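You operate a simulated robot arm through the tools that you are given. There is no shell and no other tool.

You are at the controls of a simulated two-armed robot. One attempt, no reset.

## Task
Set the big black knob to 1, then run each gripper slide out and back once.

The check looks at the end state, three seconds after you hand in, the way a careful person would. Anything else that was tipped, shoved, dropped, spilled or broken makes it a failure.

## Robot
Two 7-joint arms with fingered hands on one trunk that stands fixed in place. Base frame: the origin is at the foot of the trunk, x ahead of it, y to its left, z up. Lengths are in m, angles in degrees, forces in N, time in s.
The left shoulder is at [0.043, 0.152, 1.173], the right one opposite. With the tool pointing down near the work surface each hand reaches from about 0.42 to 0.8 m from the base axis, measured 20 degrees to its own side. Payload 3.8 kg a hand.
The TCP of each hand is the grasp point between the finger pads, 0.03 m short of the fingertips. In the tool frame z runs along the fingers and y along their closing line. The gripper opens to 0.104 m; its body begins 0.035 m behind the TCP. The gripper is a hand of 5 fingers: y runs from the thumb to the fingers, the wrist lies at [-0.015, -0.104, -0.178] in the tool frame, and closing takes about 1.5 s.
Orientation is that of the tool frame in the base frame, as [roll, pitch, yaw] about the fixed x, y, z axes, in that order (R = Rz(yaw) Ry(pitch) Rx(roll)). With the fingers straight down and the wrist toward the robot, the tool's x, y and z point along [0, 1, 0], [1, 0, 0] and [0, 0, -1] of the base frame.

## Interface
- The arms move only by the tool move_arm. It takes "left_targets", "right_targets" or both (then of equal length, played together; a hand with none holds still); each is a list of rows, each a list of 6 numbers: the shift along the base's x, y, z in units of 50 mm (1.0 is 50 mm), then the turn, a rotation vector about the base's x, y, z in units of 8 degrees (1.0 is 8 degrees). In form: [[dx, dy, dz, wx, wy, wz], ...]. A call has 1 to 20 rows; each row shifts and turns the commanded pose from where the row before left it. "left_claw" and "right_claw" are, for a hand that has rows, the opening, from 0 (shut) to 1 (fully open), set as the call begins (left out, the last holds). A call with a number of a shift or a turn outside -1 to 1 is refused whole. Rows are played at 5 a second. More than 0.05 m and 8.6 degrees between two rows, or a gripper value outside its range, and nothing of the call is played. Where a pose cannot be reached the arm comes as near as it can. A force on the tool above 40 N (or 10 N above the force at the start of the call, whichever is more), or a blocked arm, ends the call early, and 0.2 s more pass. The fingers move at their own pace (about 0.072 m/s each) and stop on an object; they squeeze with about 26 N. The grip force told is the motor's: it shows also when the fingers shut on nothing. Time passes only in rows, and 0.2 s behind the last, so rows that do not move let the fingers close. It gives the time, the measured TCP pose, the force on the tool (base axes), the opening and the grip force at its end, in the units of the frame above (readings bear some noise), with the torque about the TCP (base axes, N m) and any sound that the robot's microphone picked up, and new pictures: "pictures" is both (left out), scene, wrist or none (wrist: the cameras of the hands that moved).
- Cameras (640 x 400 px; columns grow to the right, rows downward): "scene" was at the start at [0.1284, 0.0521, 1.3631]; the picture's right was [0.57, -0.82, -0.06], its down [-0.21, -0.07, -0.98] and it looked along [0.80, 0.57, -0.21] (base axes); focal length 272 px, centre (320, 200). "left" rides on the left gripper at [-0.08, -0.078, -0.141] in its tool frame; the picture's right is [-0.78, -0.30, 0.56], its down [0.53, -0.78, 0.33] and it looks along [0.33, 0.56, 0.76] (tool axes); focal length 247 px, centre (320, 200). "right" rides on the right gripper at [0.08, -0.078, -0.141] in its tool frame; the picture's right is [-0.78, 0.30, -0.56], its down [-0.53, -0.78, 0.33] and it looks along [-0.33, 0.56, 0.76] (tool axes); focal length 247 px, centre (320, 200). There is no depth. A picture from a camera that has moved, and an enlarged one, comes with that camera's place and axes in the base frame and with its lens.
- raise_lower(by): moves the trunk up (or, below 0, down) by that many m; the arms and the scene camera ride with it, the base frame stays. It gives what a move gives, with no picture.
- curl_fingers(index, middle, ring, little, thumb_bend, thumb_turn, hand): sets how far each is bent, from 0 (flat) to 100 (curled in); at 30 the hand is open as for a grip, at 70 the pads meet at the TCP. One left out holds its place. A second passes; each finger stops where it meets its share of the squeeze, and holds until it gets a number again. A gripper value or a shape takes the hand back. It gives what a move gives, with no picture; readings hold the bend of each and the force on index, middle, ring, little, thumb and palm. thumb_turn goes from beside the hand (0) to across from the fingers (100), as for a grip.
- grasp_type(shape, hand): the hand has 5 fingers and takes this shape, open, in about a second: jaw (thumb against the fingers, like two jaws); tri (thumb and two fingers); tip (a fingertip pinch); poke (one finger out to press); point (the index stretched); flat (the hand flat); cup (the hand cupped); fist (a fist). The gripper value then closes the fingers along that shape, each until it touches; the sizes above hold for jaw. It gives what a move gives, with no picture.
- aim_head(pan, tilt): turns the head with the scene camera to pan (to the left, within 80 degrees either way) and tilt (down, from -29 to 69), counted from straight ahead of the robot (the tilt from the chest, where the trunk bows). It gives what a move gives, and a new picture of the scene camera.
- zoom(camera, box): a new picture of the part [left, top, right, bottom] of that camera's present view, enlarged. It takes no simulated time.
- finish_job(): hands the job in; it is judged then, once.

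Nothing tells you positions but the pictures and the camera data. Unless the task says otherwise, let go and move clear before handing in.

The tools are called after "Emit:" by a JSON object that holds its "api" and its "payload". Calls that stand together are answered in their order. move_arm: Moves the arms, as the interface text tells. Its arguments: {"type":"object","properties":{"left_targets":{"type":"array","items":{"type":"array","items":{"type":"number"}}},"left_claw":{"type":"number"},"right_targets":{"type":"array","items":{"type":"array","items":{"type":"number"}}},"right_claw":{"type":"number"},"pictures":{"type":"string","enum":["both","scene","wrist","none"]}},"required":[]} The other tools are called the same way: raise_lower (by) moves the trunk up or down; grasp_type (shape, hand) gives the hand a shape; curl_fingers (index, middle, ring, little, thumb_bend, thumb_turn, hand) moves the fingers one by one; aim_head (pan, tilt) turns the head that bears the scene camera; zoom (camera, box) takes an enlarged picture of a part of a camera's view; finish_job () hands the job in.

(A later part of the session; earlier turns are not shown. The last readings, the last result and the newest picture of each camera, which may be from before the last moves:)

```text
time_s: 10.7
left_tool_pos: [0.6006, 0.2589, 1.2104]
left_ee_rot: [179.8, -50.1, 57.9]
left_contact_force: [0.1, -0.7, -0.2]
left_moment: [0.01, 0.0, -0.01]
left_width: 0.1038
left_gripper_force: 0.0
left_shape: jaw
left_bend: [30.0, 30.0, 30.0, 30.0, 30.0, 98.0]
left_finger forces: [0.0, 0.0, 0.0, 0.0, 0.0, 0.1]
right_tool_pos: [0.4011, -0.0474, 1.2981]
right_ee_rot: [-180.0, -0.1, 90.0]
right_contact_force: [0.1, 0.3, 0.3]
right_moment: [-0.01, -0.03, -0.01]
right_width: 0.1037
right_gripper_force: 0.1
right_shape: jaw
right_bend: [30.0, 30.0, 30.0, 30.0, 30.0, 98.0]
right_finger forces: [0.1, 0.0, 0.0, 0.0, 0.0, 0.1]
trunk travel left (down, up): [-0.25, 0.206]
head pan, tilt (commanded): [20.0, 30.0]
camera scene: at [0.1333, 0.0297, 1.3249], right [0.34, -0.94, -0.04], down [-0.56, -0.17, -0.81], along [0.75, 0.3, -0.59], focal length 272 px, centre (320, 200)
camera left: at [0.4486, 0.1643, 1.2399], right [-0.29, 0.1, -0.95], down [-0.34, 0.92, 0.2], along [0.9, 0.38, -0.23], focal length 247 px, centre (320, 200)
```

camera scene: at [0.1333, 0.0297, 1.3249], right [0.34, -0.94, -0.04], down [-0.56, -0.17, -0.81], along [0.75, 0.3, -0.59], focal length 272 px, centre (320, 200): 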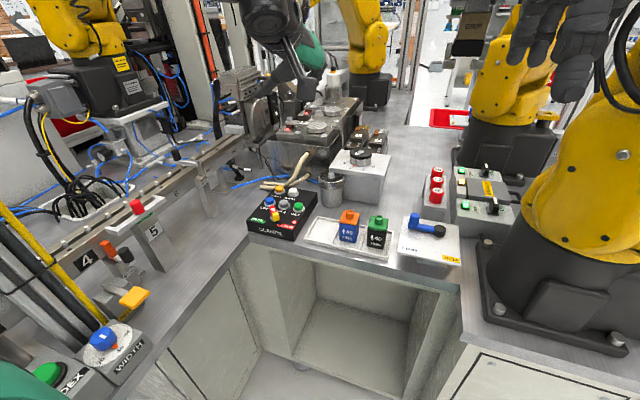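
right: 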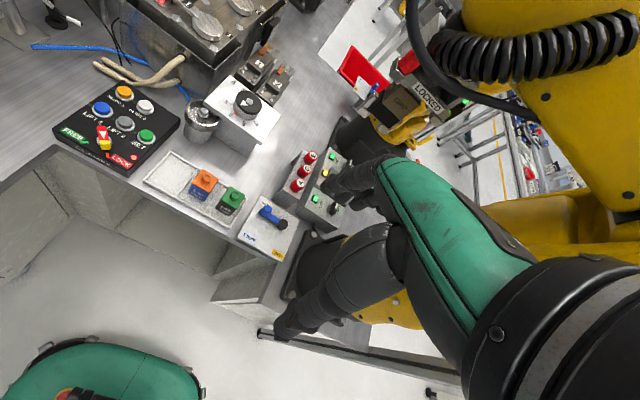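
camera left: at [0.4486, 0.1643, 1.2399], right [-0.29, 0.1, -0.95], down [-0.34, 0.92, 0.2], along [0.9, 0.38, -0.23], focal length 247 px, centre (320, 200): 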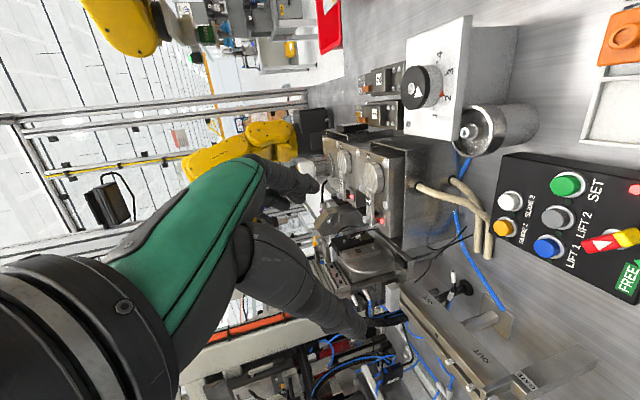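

The arm took the rolled pose with no trouble. Now I'll set the fingertip-pinch shape and look at how index and thumb stand.

Emit:
{"api": "grasp_type", "payload": {"hand": "left", "shape": "tip"}}

Emit:
{"api": "zoom", "payload": {"camera": "left", "box": [180, 120, 420, 360]}}

Emit:
{"api": "zoom", "payload": {"camera": "scene", "box": [230, 0, 370, 120]}}

```text
time_s: 11.6
left_tool_pos: [0.6008, 0.2593, 1.2112]
left_ee_rot: [179.8, -50.0, 58.0]
left_contact_force: [-0.7, -0.4, 0.1]
left_moment: [-0.01, 0.01, 0.01]
left_width: 0.1037
left_gripper_force: 0.1
left_shape: tip
left_bend: [30.0, 98.0, 99.0, 99.0, 30.0, 98.0]
left_finger forces: [0.0, 0.1, 0.1, 0.0, 0.0, 0.1]
right_tool_pos: [0.3998, -0.047, 1.2979]
right_ee_rot: [180.0, 0.0, 90.1]
right_contact_force: [-0.1, -0.1, 0.7]
right_moment: [0.02, 0.01, -0.04]
right_width: 0.1036
right_gripper_force: 0.1
right_shape: jaw
right_bend: [30.0, 30.0, 30.0, 30.0, 30.0, 98.0]
right_finger forces: [0.0, 0.0, 0.1, 0.1, 0.1, 0.0]
trunk travel left (down, up): [-0.25, 0.206]
head pan, tilt (commanded): [20.0, 30.0]
```

```text
1.67 times, centred on (300, 240) of left
camera zoom: at [0.4488, 0.1649, 1.24], right [-0.29, 0.1, -0.95], down [-0.34, 0.92, 0.19], along [0.9, 0.38, -0.23], focal length 412 px, centre (353, 133)
```

zoom: 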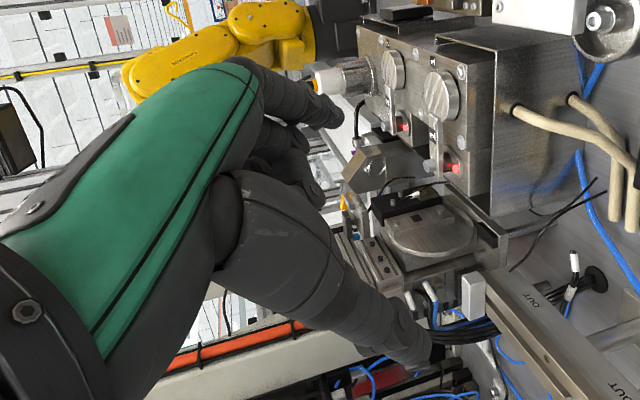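

```text
3.33 times, centred on (300, 60) of scene
camera zoom: at [0.1335, 0.0302, 1.3249], right [0.34, -0.94, -0.04], down [-0.56, -0.17, -0.81], along [0.75, 0.3, -0.59], focal length 905 px, centre (387, 667)
```

zoom: 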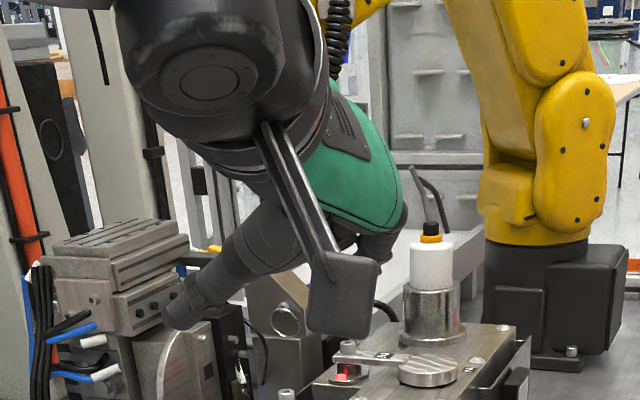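

The tip shape leaves index and thumb open with the other fingers folded away — good for a low knob. I'll now carry this pose above the knob at about z = 1.10.

Emit:
{"api": "move_arm", "payload": {"left_targets": [[0.623, -0.317, -0.36, 0, 0, 0], [0.623, -0.317, -0.36, 0, 0, 0], [0.623, -0.317, -0.36, 0, 0, 0], [0.623, -0.317, -0.36, 0, 0, 0], [0.623, -0.317, -0.36, 0, 0, 0], [0.623, -0.317, -0.36, 0, 0, 0]], "pictures": "both"}}

```text
time_s: 13.0
left_tool_pos: [0.7157, 0.2172, 1.1024]
left_ee_rot: [179.7, -49.9, 58.0]
left_contact_force: [-0.4, 0.3, 0.3]
left_moment: [0.03, -0.02, 0.01]
left_width: 0.1041
left_gripper_force: 0.1
left_shape: tip
left_bend: [30.0, 98.0, 99.0, 99.0, 30.0, 98.0]
left_finger forces: [0.1, 0.0, 0.1, 0.1, 0.0, 0.1]
left hand out of reach, approached as far as the arm can: row 4, 5, 6
right_tool_pos: [0.4008, -0.0479, 1.2974]
right_ee_rot: [180.0, 0.1, 89.9]
right_contact_force: [-0.7, 0.4, -0.6]
right_moment: [0.0, 0.02, 0.0]
right_width: 0.1039
right_gripper_force: 0.1
right_shape: jaw
right_bend: [30.0, 30.0, 30.0, 30.0, 30.0, 98.0]
right_finger forces: [0.0, 0.1, 0.1, 0.0, 0.0, 0.0]
trunk travel left (down, up): [-0.25, 0.206]
head pan, tilt (commanded): [20.0, 30.0]
camera scene: at [0.1341, 0.0303, 1.3248], right [0.34, -0.94, -0.04], down [-0.57, -0.17, -0.81], along [0.75, 0.3, -0.59], focal length 272 px, centre (320, 200)
camera left: at [0.5646, 0.1224, 1.1315], right [-0.29, 0.1, -0.95], down [-0.34, 0.92, 0.2], along [0.9, 0.38, -0.23], focal length 247 px, centre (320, 200)
```

scene: 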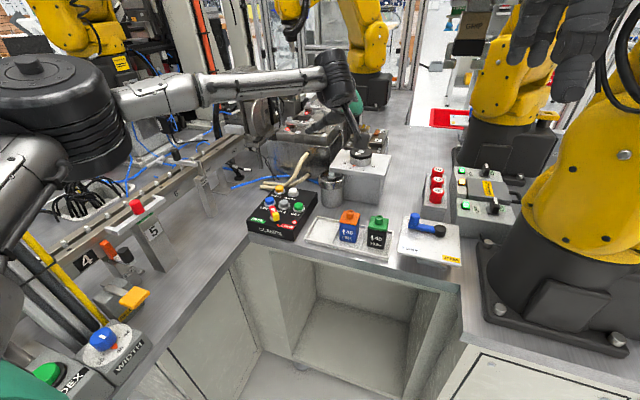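
left: 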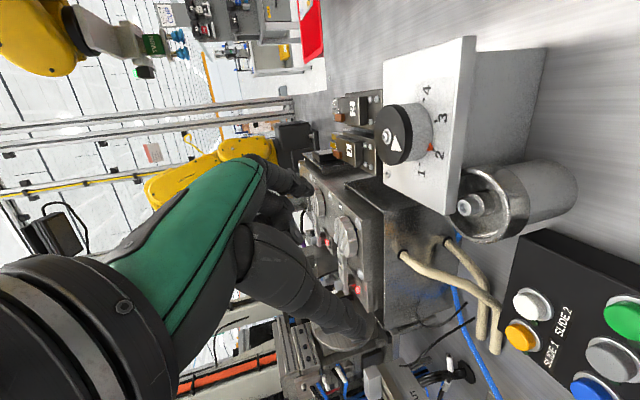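

The arm stopped short at [0.716, 0.217] — this particular roll and heading strains the wrist. I'll turn the hand 22° further clockwise so the hand points straight ahead in line with the forearm, and push on from there.

Emit:
{"api": "move_arm", "payload": {"left_targets": [[0, 0, 0, 0, 0, -0.92], [0, 0, 0, 0, 0, -0.92], [0, 0, 0, 0, 0, -0.92], [0.3, -0.25, 0, 0, 0, 0], [0.3, -0.25, 0, 0, 0, 0], [0.3, -0.25, 0, 0, 0, 0], [0.3, -0.25, 0, 0, 0, 0]], "pictures": "both"}}

```text
time_s: 14.6
left_tool_pos: [0.7443, 0.1867, 1.1036]
left_ee_rot: [179.9, -50.0, 35.8]
left_contact_force: [0.2, -0.2, 0.2]
left_moment: [0.02, -0.01, 0.03]
left_width: 0.1039
left_gripper_force: 0.0
left_shape: tip
left_bend: [30.0, 98.0, 99.0, 99.0, 30.0, 98.0]
left_finger forces: [0.0, 0.1, 0.1, 0.0, 0.0, 0.0]
left hand out of reach, approached as far as the arm can: row 6, 7
right_tool_pos: [0.3987, -0.0472, 1.2978]
right_ee_rot: [179.9, 0.0, 90.0]
right_contact_force: [-0.1, 0.4, 0.2]
right_moment: [0.02, -0.02, 0.01]
right_width: 0.1037
right_gripper_force: 0.0
right_shape: jaw
right_bend: [30.0, 30.0, 30.0, 30.0, 30.0, 98.0]
right_finger forces: [0.1, 0.0, 0.0, 0.1, 0.1, 0.0]
trunk travel left (down, up): [-0.25, 0.206]
head pan, tilt (commanded): [20.0, 30.0]
camera scene: at [0.1331, 0.0298, 1.3249], right [0.34, -0.94, -0.04], down [-0.56, -0.17, -0.81], along [0.75, 0.3, -0.59], focal length 272 px, centre (320, 200)
camera left: at [0.5686, 0.1557, 1.1324], right [-0.23, 0.2, -0.95], down [0.03, 0.98, 0.2], along [0.97, 0.01, -0.23], focal length 247 px, centre (320, 200)
```

scene: 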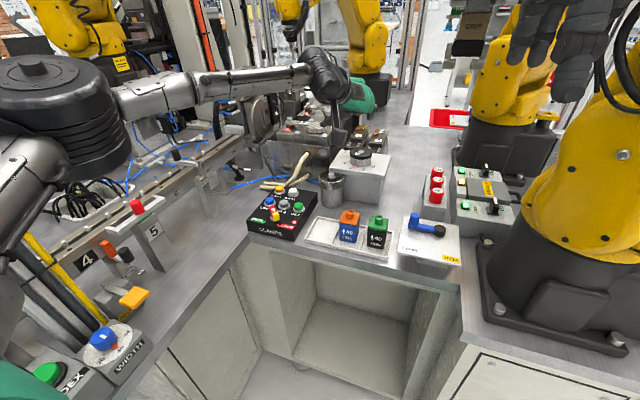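
left: 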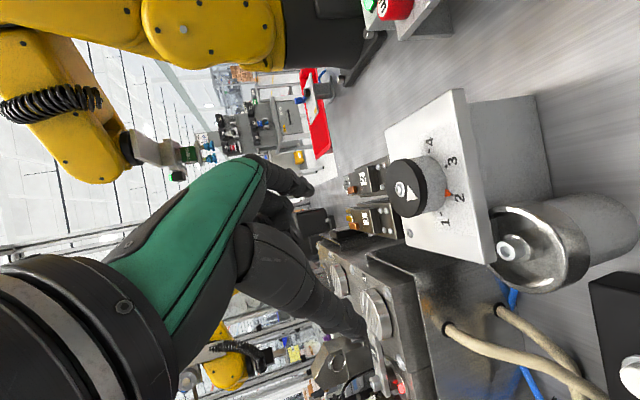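

Still about 5 cm short, with the arm apparently limited by forearm roll rather than extension. I'll back off a bit, reduce the roll (30°) with a slight upward tilt of the closing line, and test how far that orientation reaches.

Emit:
{"api": "move_arm", "payload": {"left_targets": [[-0.9, 0.2, 0, 0, 0, 0], [0, 0, 0, -0.4875, 0.676, 0], [0, 0, 0, -0.4875, 0.676, 0], [0, 0, 0, -0.4875, 0.676, 0], [0, 0, 0, 0, 0, 1], [0, 0, 0, 0, 0, 1], [0, 0, 0, -0.385, -0.4925, 0], [0, 0, 0, -0.385, -0.4925, 0], [0.59, -0.22, 0, 0, 0, 0], [0.59, -0.22, 0, 0, 0, 0], [0.59, -0.22, 0, 0, 0, 0]], "pictures": "both"}}

```text
time_s: 17.0
left_tool_pos: [0.7354, 0.184, 1.1054]
left_ee_rot: [168.3, -29.6, 57.6]
left_contact_force: [0.7, -0.2, 0.3]
left_moment: [-0.01, 0.0, 0.0]
left_width: 0.1039
left_gripper_force: 0.0
left_shape: tip
left_bend: [30.0, 98.0, 99.0, 99.0, 30.0, 98.0]
left_finger forces: [0.0, 0.0, 0.0, 0.0, 0.0, 0.1]
left hand out of reach, approached as far as the arm can: row 10, 11
right_tool_pos: [0.3985, -0.0469, 1.2977]
right_ee_rot: [179.9, 0.0, 90.0]
right_contact_force: [-0.4, -0.1, 0.0]
right_moment: [-0.01, -0.05, 0.04]
right_width: 0.1037
right_gripper_force: 0.1
right_shape: jaw
right_bend: [30.0, 30.0, 30.0, 30.0, 30.0, 98.0]
right_finger forces: [0.1, 0.0, 0.0, 0.1, 0.1, 0.0]
trunk travel left (down, up): [-0.25, 0.206]
head pan, tilt (commanded): [20.0, 30.0]
camera scene: at [0.1321, 0.0303, 1.3251], right [0.34, -0.94, -0.04], down [-0.56, -0.17, -0.81], along [0.75, 0.3, -0.59], focal length 272 px, centre (320, 200)
camera left: at [0.5755, 0.1306, 1.1715], right [-0.35, -0.22, -0.91], down [-0.21, 0.97, -0.16], along [0.91, 0.13, -0.38], focal length 247 px, centre (320, 200)
```

scene: 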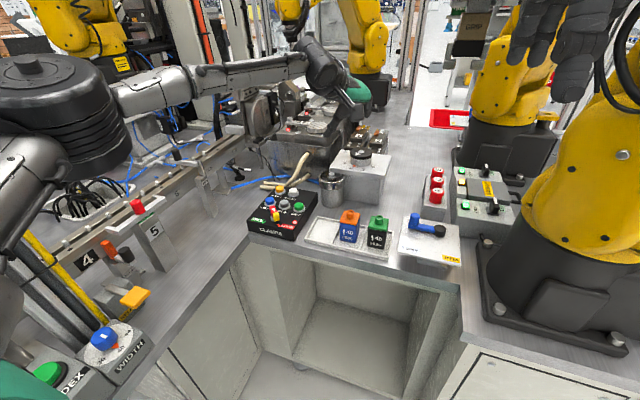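
left: 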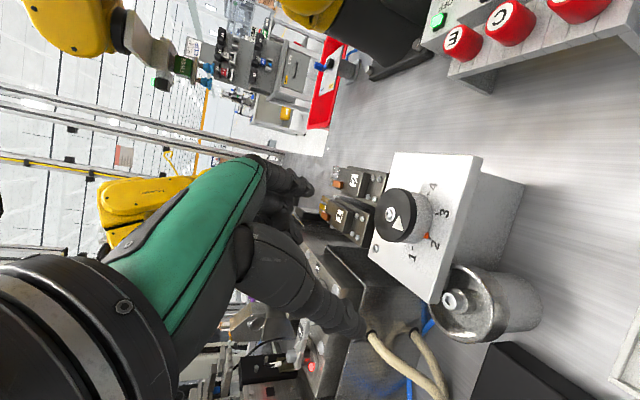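

This roll direction is still limited at the wrist. I'll back off into free space and try the opposite roll (palm turned inward, camera side up), which is the more natural direction for a left arm.

Emit:
{"api": "move_arm", "payload": {"left_targets": [[-0.625, 0.33, 0.525, 0.385, 0.4925, 0], [-0.625, 0.33, 0.525, 0.385, 0.4925, 0], [-0.625, 0.33, 0.525, -0.739, 0.5775, 0], [-0.625, 0.33, 0.525, -0.739, 0.5775, 0], [0, 0, 0, -0.739, 0.5775, 0], [0, 0, 0, -0.739, 0.5775, 0], [0, 0, 0, 0, 0, 1], [0, 0, 0, 0, 0, 1], [0, 0, 0, 0, 0, 1], [0, 0, 0, 0, 0, 1], [0, 0, 0, 0, 0, 1], [0, 0, 0, 0, 0, 1], [0, 0, 0, 0, 0, 1], [0, 0, 0, 0, 0, 1], [0, 0, 0, 0, 0, 1], [0, 0, 0, 0, 0, 1], [0, 0, 0, 0, 0, 1]], "pictures": "scene"}}

```text
time_s: 20.6
left_tool_pos: [0.6129, 0.2518, 1.208]
left_ee_rot: [179.8, -0.1, 139.9]
left_contact_force: [0.4, 0.3, 0.3]
left_moment: [-0.01, 0.01, 0.0]
left_width: 0.1042
left_gripper_force: 0.0
left_shape: tip
left_bend: [30.0, 98.0, 99.0, 99.0, 30.0, 98.0]
left_finger forces: [0.1, 0.0, 0.0, 0.1, 0.0, 0.0]
right_tool_pos: [0.4016, -0.0468, 1.2975]
right_ee_rot: [-179.8, 0.0, 90.0]
right_contact_force: [-0.9, -0.5, 0.2]
right_moment: [0.01, 0.0, 0.02]
right_width: 0.1035
right_gripper_force: 0.1
right_shape: jaw
right_bend: [30.0, 30.0, 30.0, 30.0, 30.0, 98.0]
right_finger forces: [0.0, 0.0, 0.0, 0.0, 0.1, 0.0]
trunk travel left (down, up): [-0.25, 0.206]
head pan, tilt (commanded): [20.0, 30.0]
camera scene: at [0.1346, 0.0302, 1.3247], right [0.34, -0.94, -0.04], down [-0.57, -0.17, -0.81], along [0.75, 0.3, -0.59], focal length 272 px, centre (320, 200)
```

scene: 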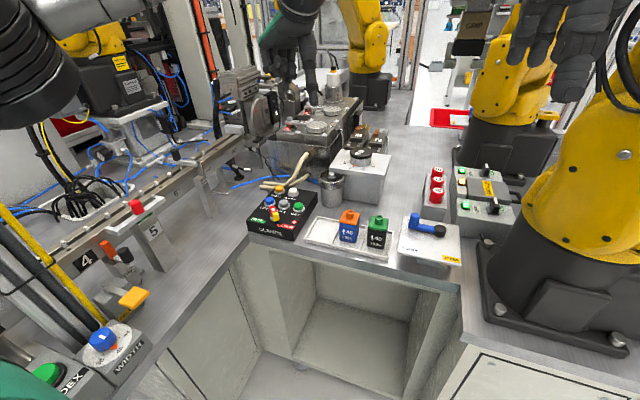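

The hand turned freely to yaw 140°. Now I tilt it 50° about the closing line, so the fingers point forward and down, and then reach toward a point above the knob.

Emit:
{"api": "move_arm", "payload": {"left_targets": [[0, 0, 0, -0.574, -0.684, 0], [0, 0, 0, -0.574, -0.684, 0], [0, 0, 0, -0.574, -0.684, 0], [0, 0, 0, -0.574, -0.684, 0], [0, 0, 0, -0.574, -0.684, 0], [0, 0, 0, -0.574, -0.684, 0], [0, 0, 0, -0.574, -0.684, 0], [0.7, -0.35, -0.35, 0, 0, 0], [0.7, -0.35, -0.35, 0, 0, 0], [0.7, -0.35, -0.35, 0, 0, 0], [0.7, -0.35, -0.35, 0, 0, 0], [0.7, -0.35, -0.35, 0, 0, 0]], "pictures": "both"}}

```text
time_s: 23.2
left_tool_pos: [0.7573, 0.183, 1.1181]
left_ee_rot: [179.8, 50.1, 140.0]
left_contact_force: [0.1, 0.5, 0.1]
left_moment: [-0.02, 0.03, 0.01]
left_width: 0.1041
left_gripper_force: 0.0
left_shape: tip
left_bend: [30.0, 98.0, 99.0, 99.0, 30.0, 98.0]
left_finger forces: [0.0, 0.0, 0.1, 0.0, 0.1, 0.0]
left hand out of reach, approached as far as the arm can: row 12
right_tool_pos: [0.3996, -0.0442, 1.2966]
right_ee_rot: [-180.0, 0.1, 90.2]
right_contact_force: [-0.1, -0.3, 0.5]
right_moment: [-0.03, 0.04, 0.01]
right_width: 0.1036
right_gripper_force: 0.1
right_shape: jaw
right_bend: [30.0, 30.0, 30.0, 30.0, 30.0, 98.0]
right_finger forces: [0.0, 0.0, 0.0, 0.0, 0.0, 0.0]
trunk travel left (down, up): [-0.25, 0.206]
head pan, tilt (commanded): [20.0, 30.0]
camera scene: at [0.1347, 0.0331, 1.3246], right [0.34, -0.94, -0.04], down [-0.57, -0.17, -0.81], along [0.75, 0.3, -0.59], focal length 272 px, centre (320, 200)
camera left: at [0.6634, 0.1586, 1.2709], right [0.52, -0.82, 0.24], down [-0.56, -0.54, -0.63], along [0.64, 0.19, -0.74], focal length 247 px, centre (320, 200)
```

scene: 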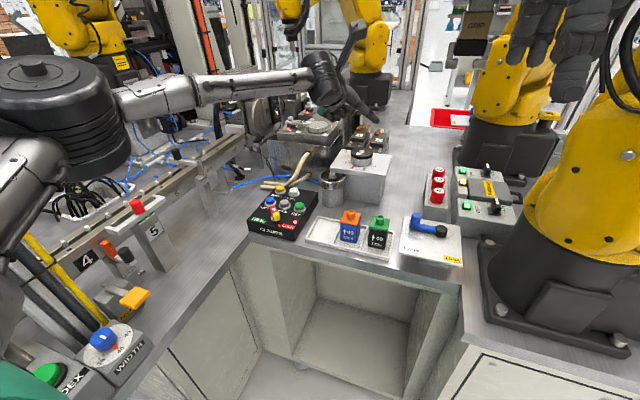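
left: 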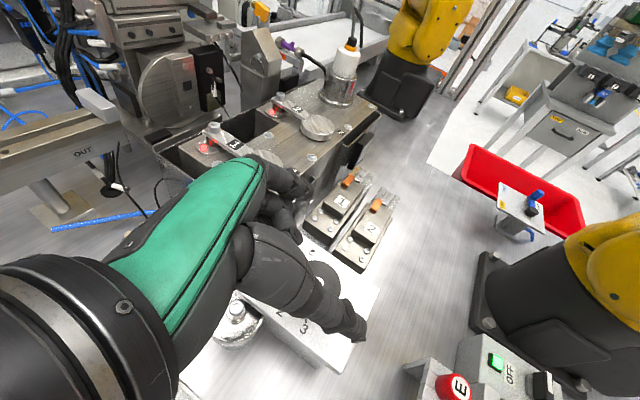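

The pinch orientations all fall a few centimetres short of the knob's far side, so I'll change method: press a stiff fingertip down on the near part of the knob's top and drag it leftward along an arc, which turns the knob clockwise toward 1. I'll back off, bring the hand to a mild forward tilt, and take the poke shape.

Emit:
{"api": "move_arm", "payload": {"left_targets": [[-0.685, 0.185, 0.41, 0.574, 0.684, 0], [-0.685, 0.185, 0.41, 0.574, 0.684, 0], [-0.685, 0.185, 0.41, 0.574, 0.684, 0], [-0.685, 0.185, 0.41, 0.574, 0.684, 0], [0, 0, 0, 0.574, 0.684, 0], [0, 0, 0, 0.574, 0.684, 0], [0, 0, 0, 0.574, 0.684, 0], [0, 0, 0, 0, 0, -0.893], [0, 0, 0, 0, 0, -0.893], [0, 0, 0, 0, 0, -0.893], [0, 0, 0, 0, 0, -0.893], [0, 0, 0, 0, 0, -0.893], [0, 0, 0, 0, 0, -0.893], [0, 0, 0, 0, 0, -0.893], [0, 0, 0, 0, -0.833, 0], [0, 0, 0, 0, -0.833, 0], [0, 0, 0, 0, -0.833, 0]], "pictures": "none"}}

Emit:
{"api": "grasp_type", "payload": {"hand": "left", "shape": "poke"}}

Emit:
{"api": "zoom", "payload": {"camera": "scene", "box": [220, 0, 380, 120]}}

Emit:
{"api": "zoom", "payload": {"camera": "left", "box": [160, 80, 480, 360]}}

Emit:
{"api": "zoom", "payload": {"camera": "right", "box": [0, 0, 320, 200]}}

```text
time_s: 26.8
left_tool_pos: [0.6233, 0.22, 1.2042]
left_ee_rot: [160.2, 2.7, 88.4]
left_contact_force: [-0.2, 0.3, -1.2]
left_moment: [0.0, 0.0, 0.0]
left_width: 0.104
left_gripper_force: 0.1
left_shape: tip
left_bend: [30.0, 98.0, 99.0, 99.0, 30.0, 98.0]
left_finger forces: [0.0, 0.0, 0.0, 0.0, 0.0, 0.1]
left hand out of reach, approached as far as the arm can: row 7
right_tool_pos: [0.4083, -0.0599, 1.2943]
right_ee_rot: [-179.6, -0.6, 90.0]
right_contact_force: [0.0, 0.5, 0.0]
right_moment: [0.02, -0.01, -0.03]
right_width: 0.1037
right_gripper_force: 0.2
right_shape: jaw
right_bend: [30.0, 30.0, 30.0, 30.0, 30.0, 98.0]
right_finger forces: [0.1, 0.0, 0.1, 0.0, 0.0, 0.0]
trunk travel left (down, up): [-0.25, 0.206]
head pan, tilt (commanded): [20.0, 30.0]
```

```text
time_s: 27.7
left_tool_pos: [0.6227, 0.2205, 1.2057]
left_ee_rot: [160.2, 2.8, 88.5]
left_contact_force: [0.5, 0.0, -0.8]
left_moment: [0.02, 0.01, 0.03]
left_width: 0.0
left_gripper_force: 0.0
left_shape: poke
left_bend: [70.0, 70.0, 99.0, 99.0, 100.0, 100.0]
left_finger forces: [0.0, 0.0, 0.0, 0.1, 0.0, 0.0]
right_tool_pos: [0.4047, -0.0598, 1.2945]
right_ee_rot: [-179.7, -0.6, 89.9]
right_contact_force: [0.7, -0.6, -0.4]
right_moment: [-0.01, 0.0, 0.0]
right_width: 0.1038
right_gripper_force: 0.0
right_shape: jaw
right_bend: [30.0, 30.0, 30.0, 30.0, 30.0, 98.0]
right_finger forces: [0.0, 0.0, 0.0, 0.0, 0.0, 0.0]
trunk travel left (down, up): [-0.25, 0.206]
head pan, tilt (commanded): [20.0, 30.0]
```

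```text
3.33 times, centred on (300, 60) of scene
camera zoom: at [0.1399, 0.0171, 1.3243], right [0.34, -0.94, -0.05], down [-0.57, -0.16, -0.81], along [0.75, 0.3, -0.59], focal length 905 px, centre (387, 667)
```

zoom: 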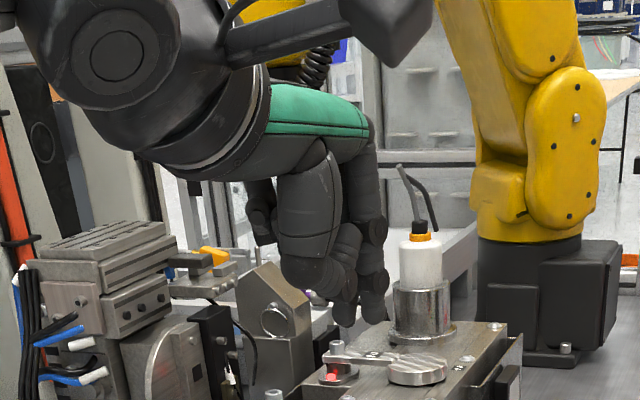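

```text
1.43 times, centred on (320, 220) of left
camera zoom: at [0.4987, 0.1474, 1.3155], right [-0.11, -0.8, -0.59], down [-0.61, 0.52, -0.6], along [0.79, 0.29, -0.54], focal length 353 px, centre (320, 171)
```

zoom: 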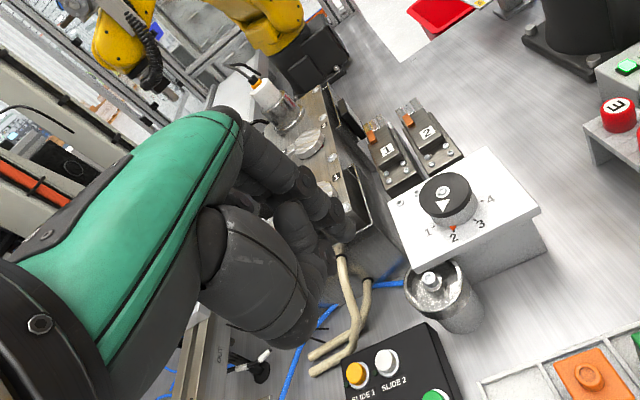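

```text
2.00 times, centred on (160, 100) of right
camera zoom: at [0.3296, 0.0186, 1.438], right [0.3, -0.78, 0.55], down [-0.78, -0.53, -0.33], along [0.55, -0.33, -0.77], focal length 494 px, centre (640, 400)
```

zoom: 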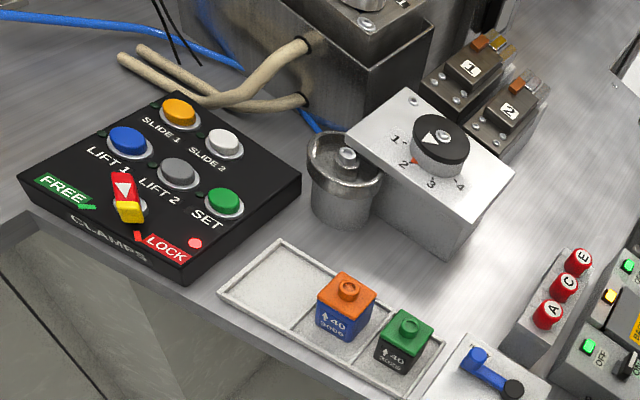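

The trunk seems to have shifted slightly (the right hand and head camera moved about 12 mm to the right), which suggests the left arm may be touching something. I'll look around the left elbow right away.

Emit:
{"api": "aim_head", "payload": {"pan": 60, "tilt": 20}}

```text
time_s: 28.8
left_tool_pos: [0.6228, 0.2207, 1.2067]
left_ee_rot: [160.2, 2.6, 88.8]
left_contact_force: [-0.2, 0.1, -0.5]
left_moment: [0.01, 0.01, 0.0]
left_width: 0.0
left_gripper_force: 0.1
left_shape: poke
left_bend: [70.0, 70.0, 99.0, 99.0, 100.0, 100.0]
left_finger forces: [0.1, 0.0, 0.0, 0.0, 0.1, 0.0]
right_tool_pos: [0.4062, -0.0593, 1.2951]
right_ee_rot: [-179.7, -0.5, 90.1]
right_contact_force: [0.4, -0.7, 0.3]
right_moment: [0.01, 0.03, 0.02]
right_width: 0.1039
right_gripper_force: 0.1
right_shape: jaw
right_bend: [30.0, 30.0, 30.0, 30.0, 30.0, 98.0]
right_finger forces: [0.0, 0.0, 0.0, 0.1, 0.0, 0.1]
trunk travel left (down, up): [-0.25, 0.206]
head pan, tilt (commanded): [60.0, 20.0]
camera scene: at [0.1036, 0.0665, 1.3454], right [0.86, -0.5, -0.11], down [-0.28, -0.29, -0.92], along [0.43, 0.82, -0.39], focal length 272 px, centre (320, 200)
```

scene: 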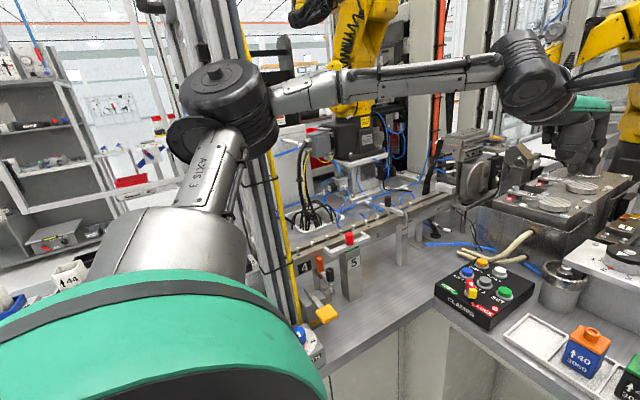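

The left elbow is up against the frame post on the left, which pushes the trunk. I'll straighten the arm by moving the hand forward and slightly lower to bring the elbow away from the post.

Emit:
{"api": "move_arm", "payload": {"left_targets": [[0.6, -0.1, -0.3, 0, 0, 0], [0.6, -0.1, -0.3, 0, 0, 0]], "pictures": "scene"}}

```text
time_s: 29.4
left_tool_pos: [0.682, 0.2172, 1.1743]
left_ee_rot: [159.9, 3.1, 88.5]
left_contact_force: [1.1, -0.5, -1.4]
left_moment: [0.02, 0.04, 0.02]
left_width: 0.0003
left_gripper_force: 0.0
left_shape: poke
left_bend: [70.0, 70.0, 99.0, 99.0, 100.0, 100.0]
left_finger forces: [0.0, 0.1, 0.0, 0.0, 0.0, 0.0]
right_tool_pos: [0.4051, -0.0532, 1.2957]
right_ee_rot: [-179.8, -0.2, 89.8]
right_contact_force: [0.7, -0.5, -0.7]
right_moment: [0.03, 0.01, 0.02]
right_width: 0.1037
right_gripper_force: 0.1
right_shape: jaw
right_bend: [30.0, 30.0, 30.0, 30.0, 30.0, 98.0]
right_finger forces: [0.1, 0.0, 0.0, 0.0, 0.0, 0.0]
trunk travel left (down, up): [-0.25, 0.206]
head pan, tilt (commanded): [60.0, 20.0]
camera scene: at [0.1012, 0.0765, 1.345], right [0.86, -0.5, -0.1], down [-0.28, -0.29, -0.91], along [0.43, 0.82, -0.39], focal length 272 px, centre (320, 200)
```

scene: 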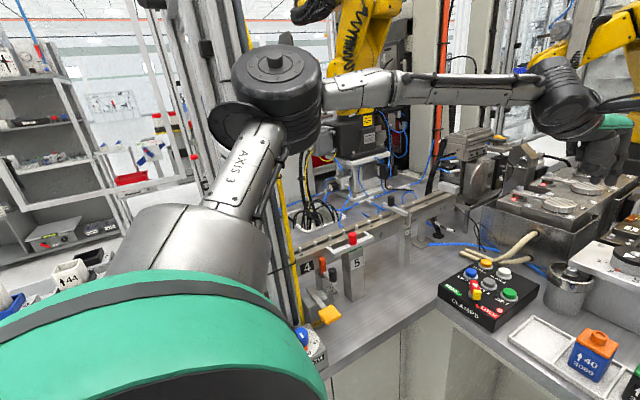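

The trunk is springing back as the elbow leaves the post. I'll hold still a moment to confirm it has settled, then tilt the hand a further 10°.

Emit:
{"api": "move_arm", "payload": {"left_targets": [[0.3, -0.3, 0, 0, -0.625, 0], [0.3, -0.3, 0, 0, -0.625, 0], [0, 0, 0, 0, 0, 0]], "pictures": "scene"}}

Emit:
{"api": "zoom", "payload": {"camera": "scene", "box": [150, 20, 350, 180]}}

```text
time_s: 30.2
left_tool_pos: [0.7065, 0.1934, 1.1776]
left_ee_rot: [149.6, 3.0, 88.1]
left_contact_force: [0.5, -0.1, -0.8]
left_moment: [0.0, -0.03, 0.01]
left_width: 0.0
left_gripper_force: 0.1
left_shape: poke
left_bend: [70.0, 70.0, 99.0, 99.0, 100.0, 100.0]
left_finger forces: [0.0, 0.1, 0.1, 0.0, 0.1, 0.1]
right_tool_pos: [0.3997, -0.0479, 1.2975]
right_ee_rot: [180.0, 0.0, 90.0]
right_contact_force: [-1.0, 0.3, 0.6]
right_moment: [-0.03, 0.01, 0.01]
right_width: 0.1035
right_gripper_force: 0.0
right_shape: jaw
right_bend: [30.0, 30.0, 30.0, 30.0, 30.0, 98.0]
right_finger forces: [0.0, 0.0, 0.1, 0.1, 0.1, 0.0]
trunk travel left (down, up): [-0.25, 0.206]
head pan, tilt (commanded): [60.0, 20.0]
camera scene: at [0.0965, 0.0801, 1.3452], right [0.86, -0.5, -0.1], down [-0.28, -0.3, -0.91], along [0.43, 0.81, -0.39], focal length 272 px, centre (320, 200)
```

scene: 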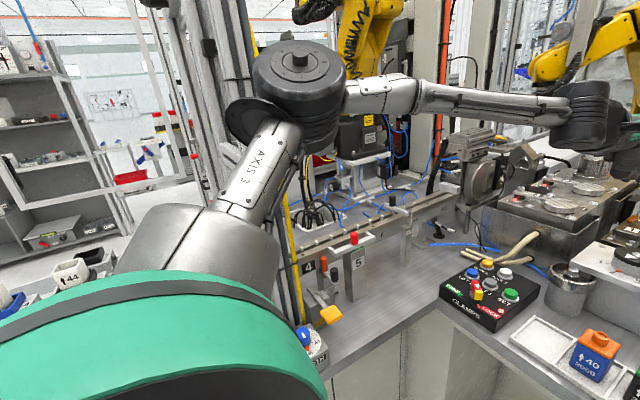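

```text
2.50 times, centred on (250, 100) of scene
camera zoom: at [0.0965, 0.0801, 1.3452], right [0.86, -0.5, -0.1], down [-0.28, -0.3, -0.91], along [0.43, 0.81, -0.39], focal length 679 px, centre (495, 450)
```

zoom: 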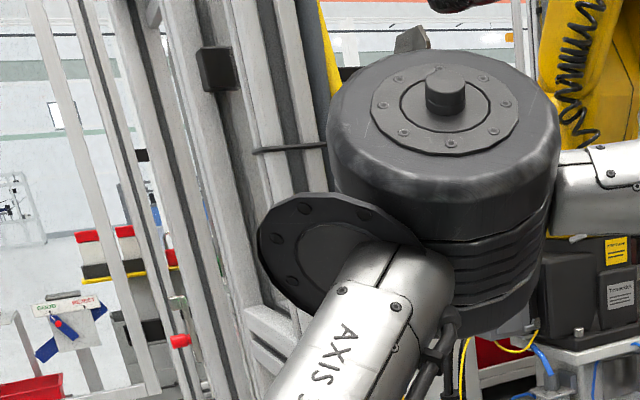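

The trunk is back in place and the elbow is clear of the post. The elbow is still well bent, so I'll test how far forward the hand reaches at this 30° tilt, staying high.

Emit:
{"api": "move_arm", "payload": {"left_targets": [[0.5, -0.2, -0.4, 0, 0, 0], [0.5, -0.2, -0.4, 0, 0, 0], [0.5, -0.2, -0.3, 0, 0, 0]], "pictures": "both"}}

```text
time_s: 31.0
left_tool_pos: [0.7616, 0.1763, 1.1228]
left_ee_rot: [149.8, 3.1, 88.2]
left_contact_force: [-0.1, -0.3, -0.6]
left_moment: [0.02, -0.03, 0.02]
left_width: 0.0
left_gripper_force: 0.2
left_shape: poke
left_bend: [70.0, 70.0, 99.0, 99.0, 100.0, 100.0]
left_finger forces: [0.0, 0.0, 0.0, 0.0, 0.0, 0.1]
left hand out of reach, approached as far as the arm can: row 3
right_tool_pos: [0.3995, -0.0461, 1.2971]
right_ee_rot: [-180.0, 0.0, 89.9]
right_contact_force: [-0.1, -0.2, 0.2]
right_moment: [0.0, -0.06, 0.01]
right_width: 0.1038
right_gripper_force: 0.0
right_shape: jaw
right_bend: [30.0, 30.0, 30.0, 30.0, 30.0, 98.0]
right_finger forces: [0.0, 0.0, 0.0, 0.1, 0.0, 0.1]
trunk travel left (down, up): [-0.25, 0.206]
head pan, tilt (commanded): [60.0, 20.0]
camera scene: at [0.0962, 0.0804, 1.3453], right [0.86, -0.5, -0.1], down [-0.28, -0.3, -0.91], along [0.43, 0.81, -0.39], focal length 272 px, centre (320, 200)
camera left: at [0.6196, 0.1046, 1.2099], right [0.0, -0.81, -0.59], down [-0.49, 0.51, -0.71], along [0.87, 0.29, -0.39], focal length 247 px, centre (320, 200)
```

scene: 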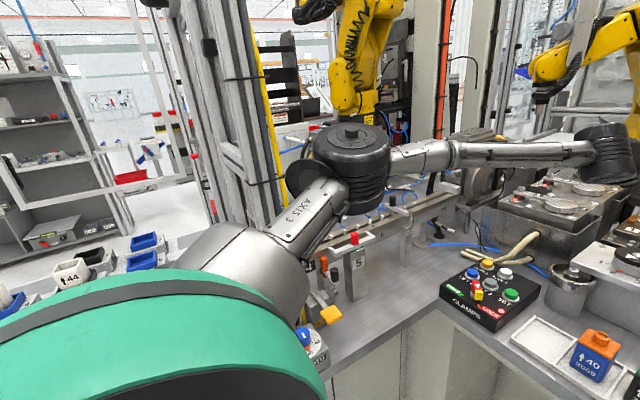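
left: 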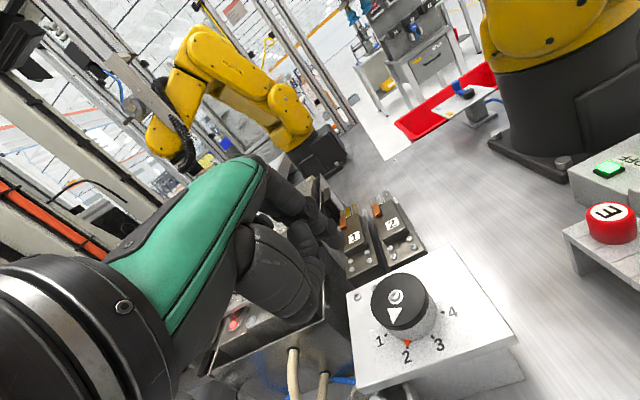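

At 30° tilt the hand gets to x≈0.76, enough for the near part of the knob's top. I'll lift the hand, then lower the trunk by 0.1 m so the same arm posture works at knob height.

Emit:
{"api": "move_arm", "payload": {"left_targets": [[-0.2, -0.1, 0.7, 0, 0, 0], [-0.1, -0.1, 0.7, 0, 0, 0]], "pictures": "none"}}

Emit:
{"api": "raise_lower", "payload": {"by": -0.05}}

Emit:
{"api": "raise_lower", "payload": {"by": -0.05}}

Emit:
{"api": "aim_head", "payload": {"pan": 15, "tilt": 20}}

```text
time_s: 31.6
left_tool_pos: [0.7454, 0.1625, 1.192]
left_ee_rot: [149.7, 2.9, 88.0]
left_contact_force: [-0.4, 0.3, -0.6]
left_moment: [-0.02, 0.02, 0.01]
left_width: 0.0
left_gripper_force: 0.0
left_shape: poke
left_bend: [70.0, 70.0, 99.0, 99.0, 100.0, 100.0]
left_finger forces: [0.1, 0.0, 0.0, 0.1, 0.0, 0.0]
right_tool_pos: [0.3982, -0.0468, 1.2975]
right_ee_rot: [-180.0, -0.1, 90.0]
right_contact_force: [0.5, -0.6, -0.3]
right_moment: [0.0, 0.04, 0.0]
right_width: 0.1035
right_gripper_force: 0.1
right_shape: jaw
right_bend: [30.0, 30.0, 30.0, 30.0, 30.0, 98.0]
right_finger forces: [0.0, 0.0, 0.0, 0.1, 0.0, 0.0]
trunk travel left (down, up): [-0.25, 0.206]
head pan, tilt (commanded): [60.0, 20.0]
```

```text
time_s: 32.5
left_tool_pos: [0.7432, 0.1636, 1.1446]
left_ee_rot: [149.7, 2.9, 88.1]
left_contact_force: [0.0, 0.7, 0.1]
left_moment: [-0.02, 0.01, -0.01]
left_width: 0.0
left_gripper_force: 0.0
left_shape: poke
left_bend: [70.0, 70.0, 99.0, 99.0, 100.0, 100.0]
left_finger forces: [0.0, 0.0, 0.1, 0.0, 0.0, 0.1]
right_tool_pos: [0.3983, -0.0472, 1.248]
right_ee_rot: [179.9, 0.1, 90.0]
right_contact_force: [-0.1, 0.1, 0.4]
right_moment: [-0.01, -0.04, -0.01]
right_width: 0.1037
right_gripper_force: 0.2
right_shape: jaw
right_bend: [30.0, 30.0, 30.0, 30.0, 30.0, 98.0]
right_finger forces: [0.1, 0.0, 0.0, 0.0, 0.1, 0.0]
trunk travel left (down, up): [-0.2, 0.256]
head pan, tilt (commanded): [60.0, 20.0]
```

```text
time_s: 33.4
left_tool_pos: [0.7453, 0.1632, 1.0967]
left_ee_rot: [149.6, 3.0, 88.1]
left_contact_force: [-1.1, -1.0, 0.3]
left_moment: [0.0, -0.01, 0.01]
left_width: 0.0001
left_gripper_force: 0.1
left_shape: poke
left_bend: [70.0, 70.0, 99.0, 99.0, 100.0, 100.0]
left_finger forces: [0.1, 0.1, 0.0, 0.0, 0.1, 0.1]
right_tool_pos: [0.4006, -0.0461, 1.1983]
right_ee_rot: [179.9, 0.0, 90.1]
right_contact_force: [-0.3, 0.0, 0.0]
right_moment: [-0.01, -0.02, 0.0]
right_width: 0.1035
right_gripper_force: 0.1
right_shape: jaw
right_bend: [30.0, 30.0, 30.0, 30.0, 30.0, 98.0]
right_finger forces: [0.0, 0.0, 0.0, 0.0, 0.0, 0.0]
trunk travel left (down, up): [-0.15, 0.306]
head pan, tilt (commanded): [60.0, 20.0]
```

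```text
time_s: 34.5
left_tool_pos: [0.7461, 0.1632, 1.0947]
left_ee_rot: [149.8, 3.0, 88.0]
left_contact_force: [-0.9, 0.7, -1.7]
left_moment: [0.04, 0.03, 0.02]
left_width: 0.0
left_gripper_force: 0.2
left_shape: poke
left_bend: [70.0, 70.0, 99.0, 99.0, 100.0, 100.0]
left_finger forces: [0.1, 0.0, 0.0, 0.0, 0.0, 0.0]
right_tool_pos: [0.4005, -0.0471, 1.1976]
right_ee_rot: [-180.0, 0.0, 90.0]
right_contact_force: [0.5, -0.1, 0.2]
right_moment: [0.04, -0.02, 0.02]
right_width: 0.1036
right_gripper_force: 0.1
right_shape: jaw
right_bend: [30.0, 30.0, 30.0, 30.0, 30.0, 98.0]
right_finger forces: [0.1, 0.1, 0.1, 0.0, 0.1, 0.0]
trunk travel left (down, up): [-0.15, 0.306]
head pan, tilt (commanded): [15.0, 20.0]
camera scene: at [0.1979, 0.0234, 1.2142], right [0.25, -0.97, -0.06], down [-0.55, -0.09, -0.83], along [0.8, 0.24, -0.55], focal length 272 px, centre (320, 200)
```

scene: 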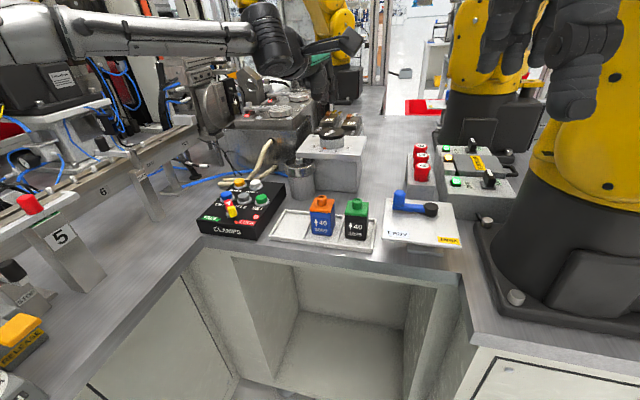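

Useful discovery: lowering the trunk bows it forward, so the shoulders are now nearer the bench. That should make the straight-down side grip on the knob reachable after all; I'll reopen the jaw and return the hand to vertical above the knob to test it.

Emit:
{"api": "grasp_type", "payload": {"hand": "left", "shape": "jaw"}}

Emit:
{"api": "move_arm", "payload": {"left_targets": [[0, 0, 0.2, 0, 0.9375, 0], [0, 0, 0.2, 0, 0.9375, 0], [0, 0, 0, 0, 0.9375, 0], [0, 0, 0, 0, 0.9375, 0], [0.4, 0, 0, 0, 0, 0], [0.4, 0, 0, 0, 0, 0]], "pictures": "both"}}

```text
time_s: 35.4
left_tool_pos: [0.7447, 0.1623, 1.094]
left_ee_rot: [149.8, 3.0, 88.2]
left_contact_force: [0.9, 0.4, 0.2]
left_moment: [-0.03, 0.0, -0.01]
left_width: 0.1038
left_gripper_force: 0.0
left_shape: jaw
left_bend: [30.0, 30.0, 30.0, 30.0, 30.0, 98.0]
left_finger forces: [0.0, 0.0, 0.1, 0.0, 0.0, 0.0]
right_tool_pos: [0.3996, -0.0459, 1.1967]
right_ee_rot: [180.0, 0.1, 90.0]
right_contact_force: [0.2, 0.0, -0.2]
right_moment: [0.02, 0.03, 0.03]
right_width: 0.1038
right_gripper_force: 0.0
right_shape: jaw
right_bend: [30.0, 30.0, 30.0, 30.0, 30.0, 98.0]
right_finger forces: [0.0, 0.1, 0.0, 0.0, 0.0, 0.0]
trunk travel left (down, up): [-0.15, 0.306]
head pan, tilt (commanded): [15.0, 20.0]
```

```text
time_s: 36.8
left_tool_pos: [0.7257, 0.2106, 1.0922]
left_ee_rot: [176.1, 3.6, 89.6]
left_contact_force: [0.3, 0.9, 0.1]
left_moment: [-0.02, -0.01, -0.01]
left_width: 0.1037
left_gripper_force: 0.0
left_shape: jaw
left_bend: [30.0, 30.0, 30.0, 30.0, 30.0, 98.0]
left_finger forces: [0.0, 0.0, 0.0, 0.0, 0.0, 0.1]
left hand out of reach, approached as far as the arm can: row 2, 3, 4, 5, 6
right_tool_pos: [0.3989, -0.0477, 1.1983]
right_ee_rot: [180.0, 0.1, 90.0]
right_contact_force: [-0.2, -0.7, -0.7]
right_moment: [-0.04, 0.02, 0.01]
right_width: 0.1036
right_gripper_force: 0.1
right_shape: jaw
right_bend: [30.0, 30.0, 30.0, 30.0, 30.0, 98.0]
right_finger forces: [0.0, 0.0, 0.0, 0.0, 0.0, 0.0]
trunk travel left (down, up): [-0.15, 0.306]
head pan, tilt (commanded): [15.0, 20.0]
camera scene: at [0.1979, 0.0233, 1.2142], right [0.25, -0.97, -0.06], down [-0.55, -0.09, -0.83], along [0.8, 0.24, -0.55], focal length 272 px, centre (320, 200)
camera left: at [0.6376, 0.1395, 1.2321], right [-0.26, -0.81, -0.53], down [-0.75, 0.51, -0.42], along [0.61, 0.28, -0.74], focal length 247 px, centre (320, 200)
```

scene: 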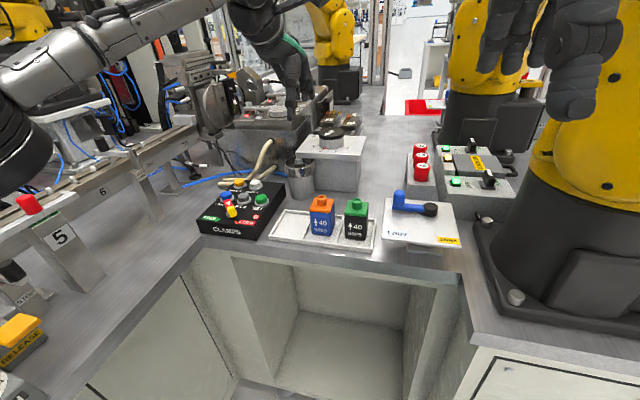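
left: 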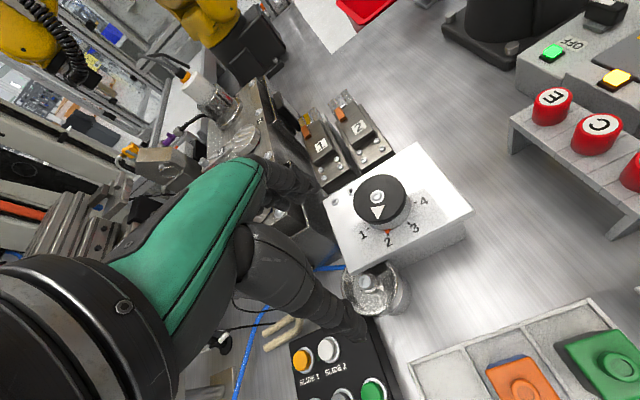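

Straight down now reaches x≈0.726, better than before. I'll lift and back off the hand, bow the trunk a further 0.1 m, and see whether the knob comes within the vertical grip.

Emit:
{"api": "move_arm", "payload": {"left_targets": [[-0.4, 0, 0.7, 0, 0, 0], [-0.4, 0, 0.7, 0, 0, 0], [-0.2, 0, 0.7, 0, 0, 0]], "pictures": "none"}}

Emit:
{"api": "raise_lower", "payload": {"by": -0.05}}

Emit:
{"api": "raise_lower", "payload": {"by": -0.05}}

Emit:
{"api": "aim_head", "payload": {"pan": 15, "tilt": 5}}

```text
time_s: 37.6
left_tool_pos: [0.6739, 0.2101, 1.196]
left_ee_rot: [176.2, 3.6, 89.6]
left_contact_force: [-1.0, 0.2, 0.2]
left_moment: [0.02, 0.01, 0.0]
left_width: 0.104
left_gripper_force: 0.1
left_shape: jaw
left_bend: [30.0, 30.0, 30.0, 30.0, 30.0, 98.0]
left_finger forces: [0.0, 0.0, 0.0, 0.1, 0.0, 0.0]
right_tool_pos: [0.4004, -0.0469, 1.198]
right_ee_rot: [-180.0, 0.1, 90.1]
right_contact_force: [0.1, 0.0, 0.1]
right_moment: [0.01, 0.04, -0.03]
right_width: 0.1036
right_gripper_force: 0.1
right_shape: jaw
right_bend: [30.0, 30.0, 30.0, 30.0, 30.0, 98.0]
right_finger forces: [0.0, 0.0, 0.1, 0.0, 0.0, 0.0]
trunk travel left (down, up): [-0.15, 0.306]
head pan, tilt (commanded): [15.0, 20.0]
```

```text
time_s: 38.6
left_tool_pos: [0.6735, 0.2114, 1.1501]
left_ee_rot: [176.0, 3.6, 89.6]
left_contact_force: [-1.1, 0.0, 0.9]
left_moment: [0.05, 0.0, 0.03]
left_width: 0.104
left_gripper_force: 0.1
left_shape: jaw
left_bend: [30.0, 30.0, 30.0, 30.0, 30.0, 98.0]
left_finger forces: [0.1, 0.0, 0.0, 0.0, 0.0, 0.0]
right_tool_pos: [0.3987, -0.0464, 1.1498]
right_ee_rot: [179.9, -0.1, 90.0]
right_contact_force: [-0.1, 0.3, 0.2]
right_moment: [0.01, 0.0, -0.03]
right_width: 0.1039
right_gripper_force: 0.0
right_shape: jaw
right_bend: [30.0, 30.0, 30.0, 30.0, 30.0, 98.0]
right_finger forces: [0.0, 0.0, 0.0, 0.1, 0.1, 0.0]
trunk travel left (down, up): [-0.1, 0.356]
head pan, tilt (commanded): [15.0, 20.0]
```

```text
time_s: 39.5
left_tool_pos: [0.6743, 0.2102, 1.0973]
left_ee_rot: [176.0, 3.6, 89.5]
left_contact_force: [1.0, 0.3, 0.3]
left_moment: [0.0, -0.05, 0.02]
left_width: 0.1043
left_gripper_force: 0.0
left_shape: jaw
left_bend: [30.0, 30.0, 30.0, 30.0, 30.0, 98.0]
left_finger forces: [0.0, 0.0, 0.0, 0.0, 0.0, 0.0]
right_tool_pos: [0.3992, -0.0471, 1.0983]
right_ee_rot: [179.9, 0.1, 89.9]
right_contact_force: [-1.5, 1.1, 1.2]
right_moment: [-0.01, -0.02, -0.01]
right_width: 0.1038
right_gripper_force: 0.1
right_shape: jaw
right_bend: [30.0, 30.0, 30.0, 30.0, 30.0, 98.0]
right_finger forces: [0.1, 0.0, 0.0, 0.0, 0.0, 0.0]
trunk travel left (down, up): [-0.05, 0.406]
head pan, tilt (commanded): [15.0, 20.0]
```

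```text
time_s: 40.2
left_tool_pos: [0.6753, 0.2105, 1.0962]
left_ee_rot: [176.0, 3.5, 89.7]
left_contact_force: [0.7, 0.1, 0.5]
left_moment: [0.0, 0.0, -0.01]
left_width: 0.1039
left_gripper_force: 0.1
left_shape: jaw
left_bend: [30.0, 30.0, 30.0, 30.0, 30.0, 98.0]
left_finger forces: [0.0, 0.0, 0.1, 0.1, 0.0, 0.0]
right_tool_pos: [0.3993, -0.0467, 1.0981]
right_ee_rot: [-180.0, 0.1, 89.9]
right_contact_force: [0.2, -0.3, 1.1]
right_moment: [0.01, -0.02, 0.0]
right_width: 0.1036
right_gripper_force: 0.0
right_shape: jaw
right_bend: [30.0, 30.0, 30.0, 30.0, 30.0, 98.0]
right_finger forces: [0.0, 0.0, 0.0, 0.0, 0.1, 0.0]
trunk travel left (down, up): [-0.05, 0.406]
head pan, tilt (commanded): [15.0, 5.0]
camera scene: at [0.28, 0.023, 1.0867], right [0.24, -0.97, -0.11], down [-0.49, -0.02, -0.87], along [0.84, 0.26, -0.48], focal length 272 px, centre (320, 200)
```

scene: 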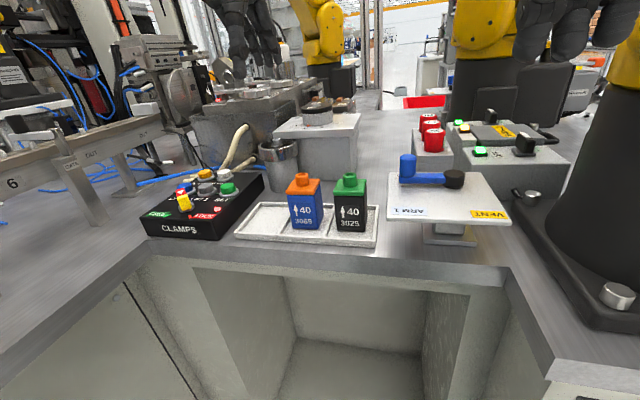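

The trunk is bowed further and the head camera is now lower and nearer. I'll straighten the hand's small residual tilt, yaw it about 10° clockwise, and reach for the point above the knob.

Emit:
{"api": "move_arm", "payload": {"left_targets": [[0.75, -0.31, 0.05, 0.22, 0.25, -0.42], [0.75, -0.31, 0.05, 0.22, 0.25, -0.42], [0.75, -0.31, 0.05, 0, 0, -0.42]], "pictures": "both"}}

```text
time_s: 41.0
left_tool_pos: [0.7157, 0.2057, 1.0461]
left_ee_rot: [-179.6, 0.3, 81.2]
left_contact_force: [0.3, -0.1, 0.9]
left_moment: [-0.03, -0.01, 0.0]
left_width: 0.104
left_gripper_force: 0.0
left_shape: jaw
left_bend: [30.0, 30.0, 30.0, 30.0, 30.0, 97.0]
left_finger forces: [0.0, 0.1, 0.0, 0.1, 0.1, 0.0]
left hand out of reach, approached as far as the arm can: row 1, 2, 3
right_tool_pos: [0.4006, -0.0463, 1.0967]
right_ee_rot: [-180.0, 0.0, 89.9]
right_contact_force: [0.4, 0.0, -0.2]
right_moment: [0.02, -0.03, -0.03]
right_width: 0.1037
right_gripper_force: 0.1
right_shape: jaw
right_bend: [30.0, 30.0, 30.0, 30.0, 30.0, 98.0]
right_finger forces: [0.0, 0.0, 0.1, 0.1, 0.0, 0.0]
trunk travel left (down, up): [-0.05, 0.406]
head pan, tilt (commanded): [15.0, 5.0]
camera scene: at [0.2801, 0.0226, 1.0868], right [0.24, -0.97, -0.11], down [-0.49, -0.02, -0.87], along [0.84, 0.26, -0.48], focal length 272 px, centre (320, 200)
camera left: at [0.6258, 0.1394, 1.188], right [-0.41, -0.72, -0.55], down [-0.69, 0.64, -0.33], along [0.6, 0.24, -0.77], focal length 247 px, centre (320, 200)
```

scene: 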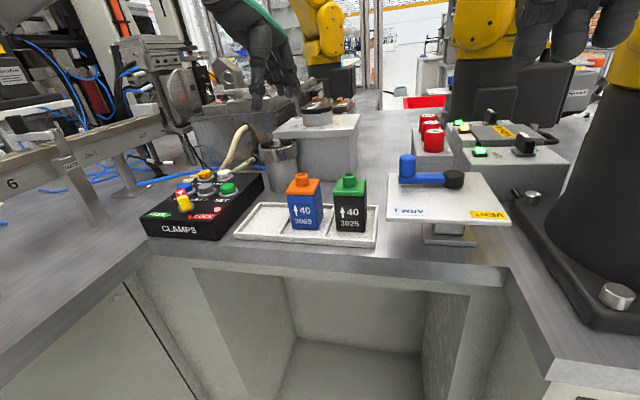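
left: 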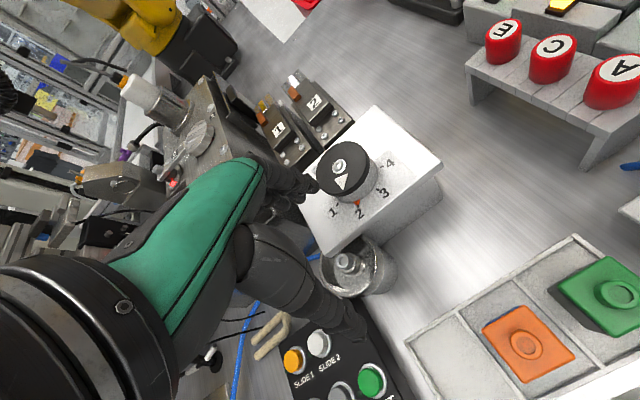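

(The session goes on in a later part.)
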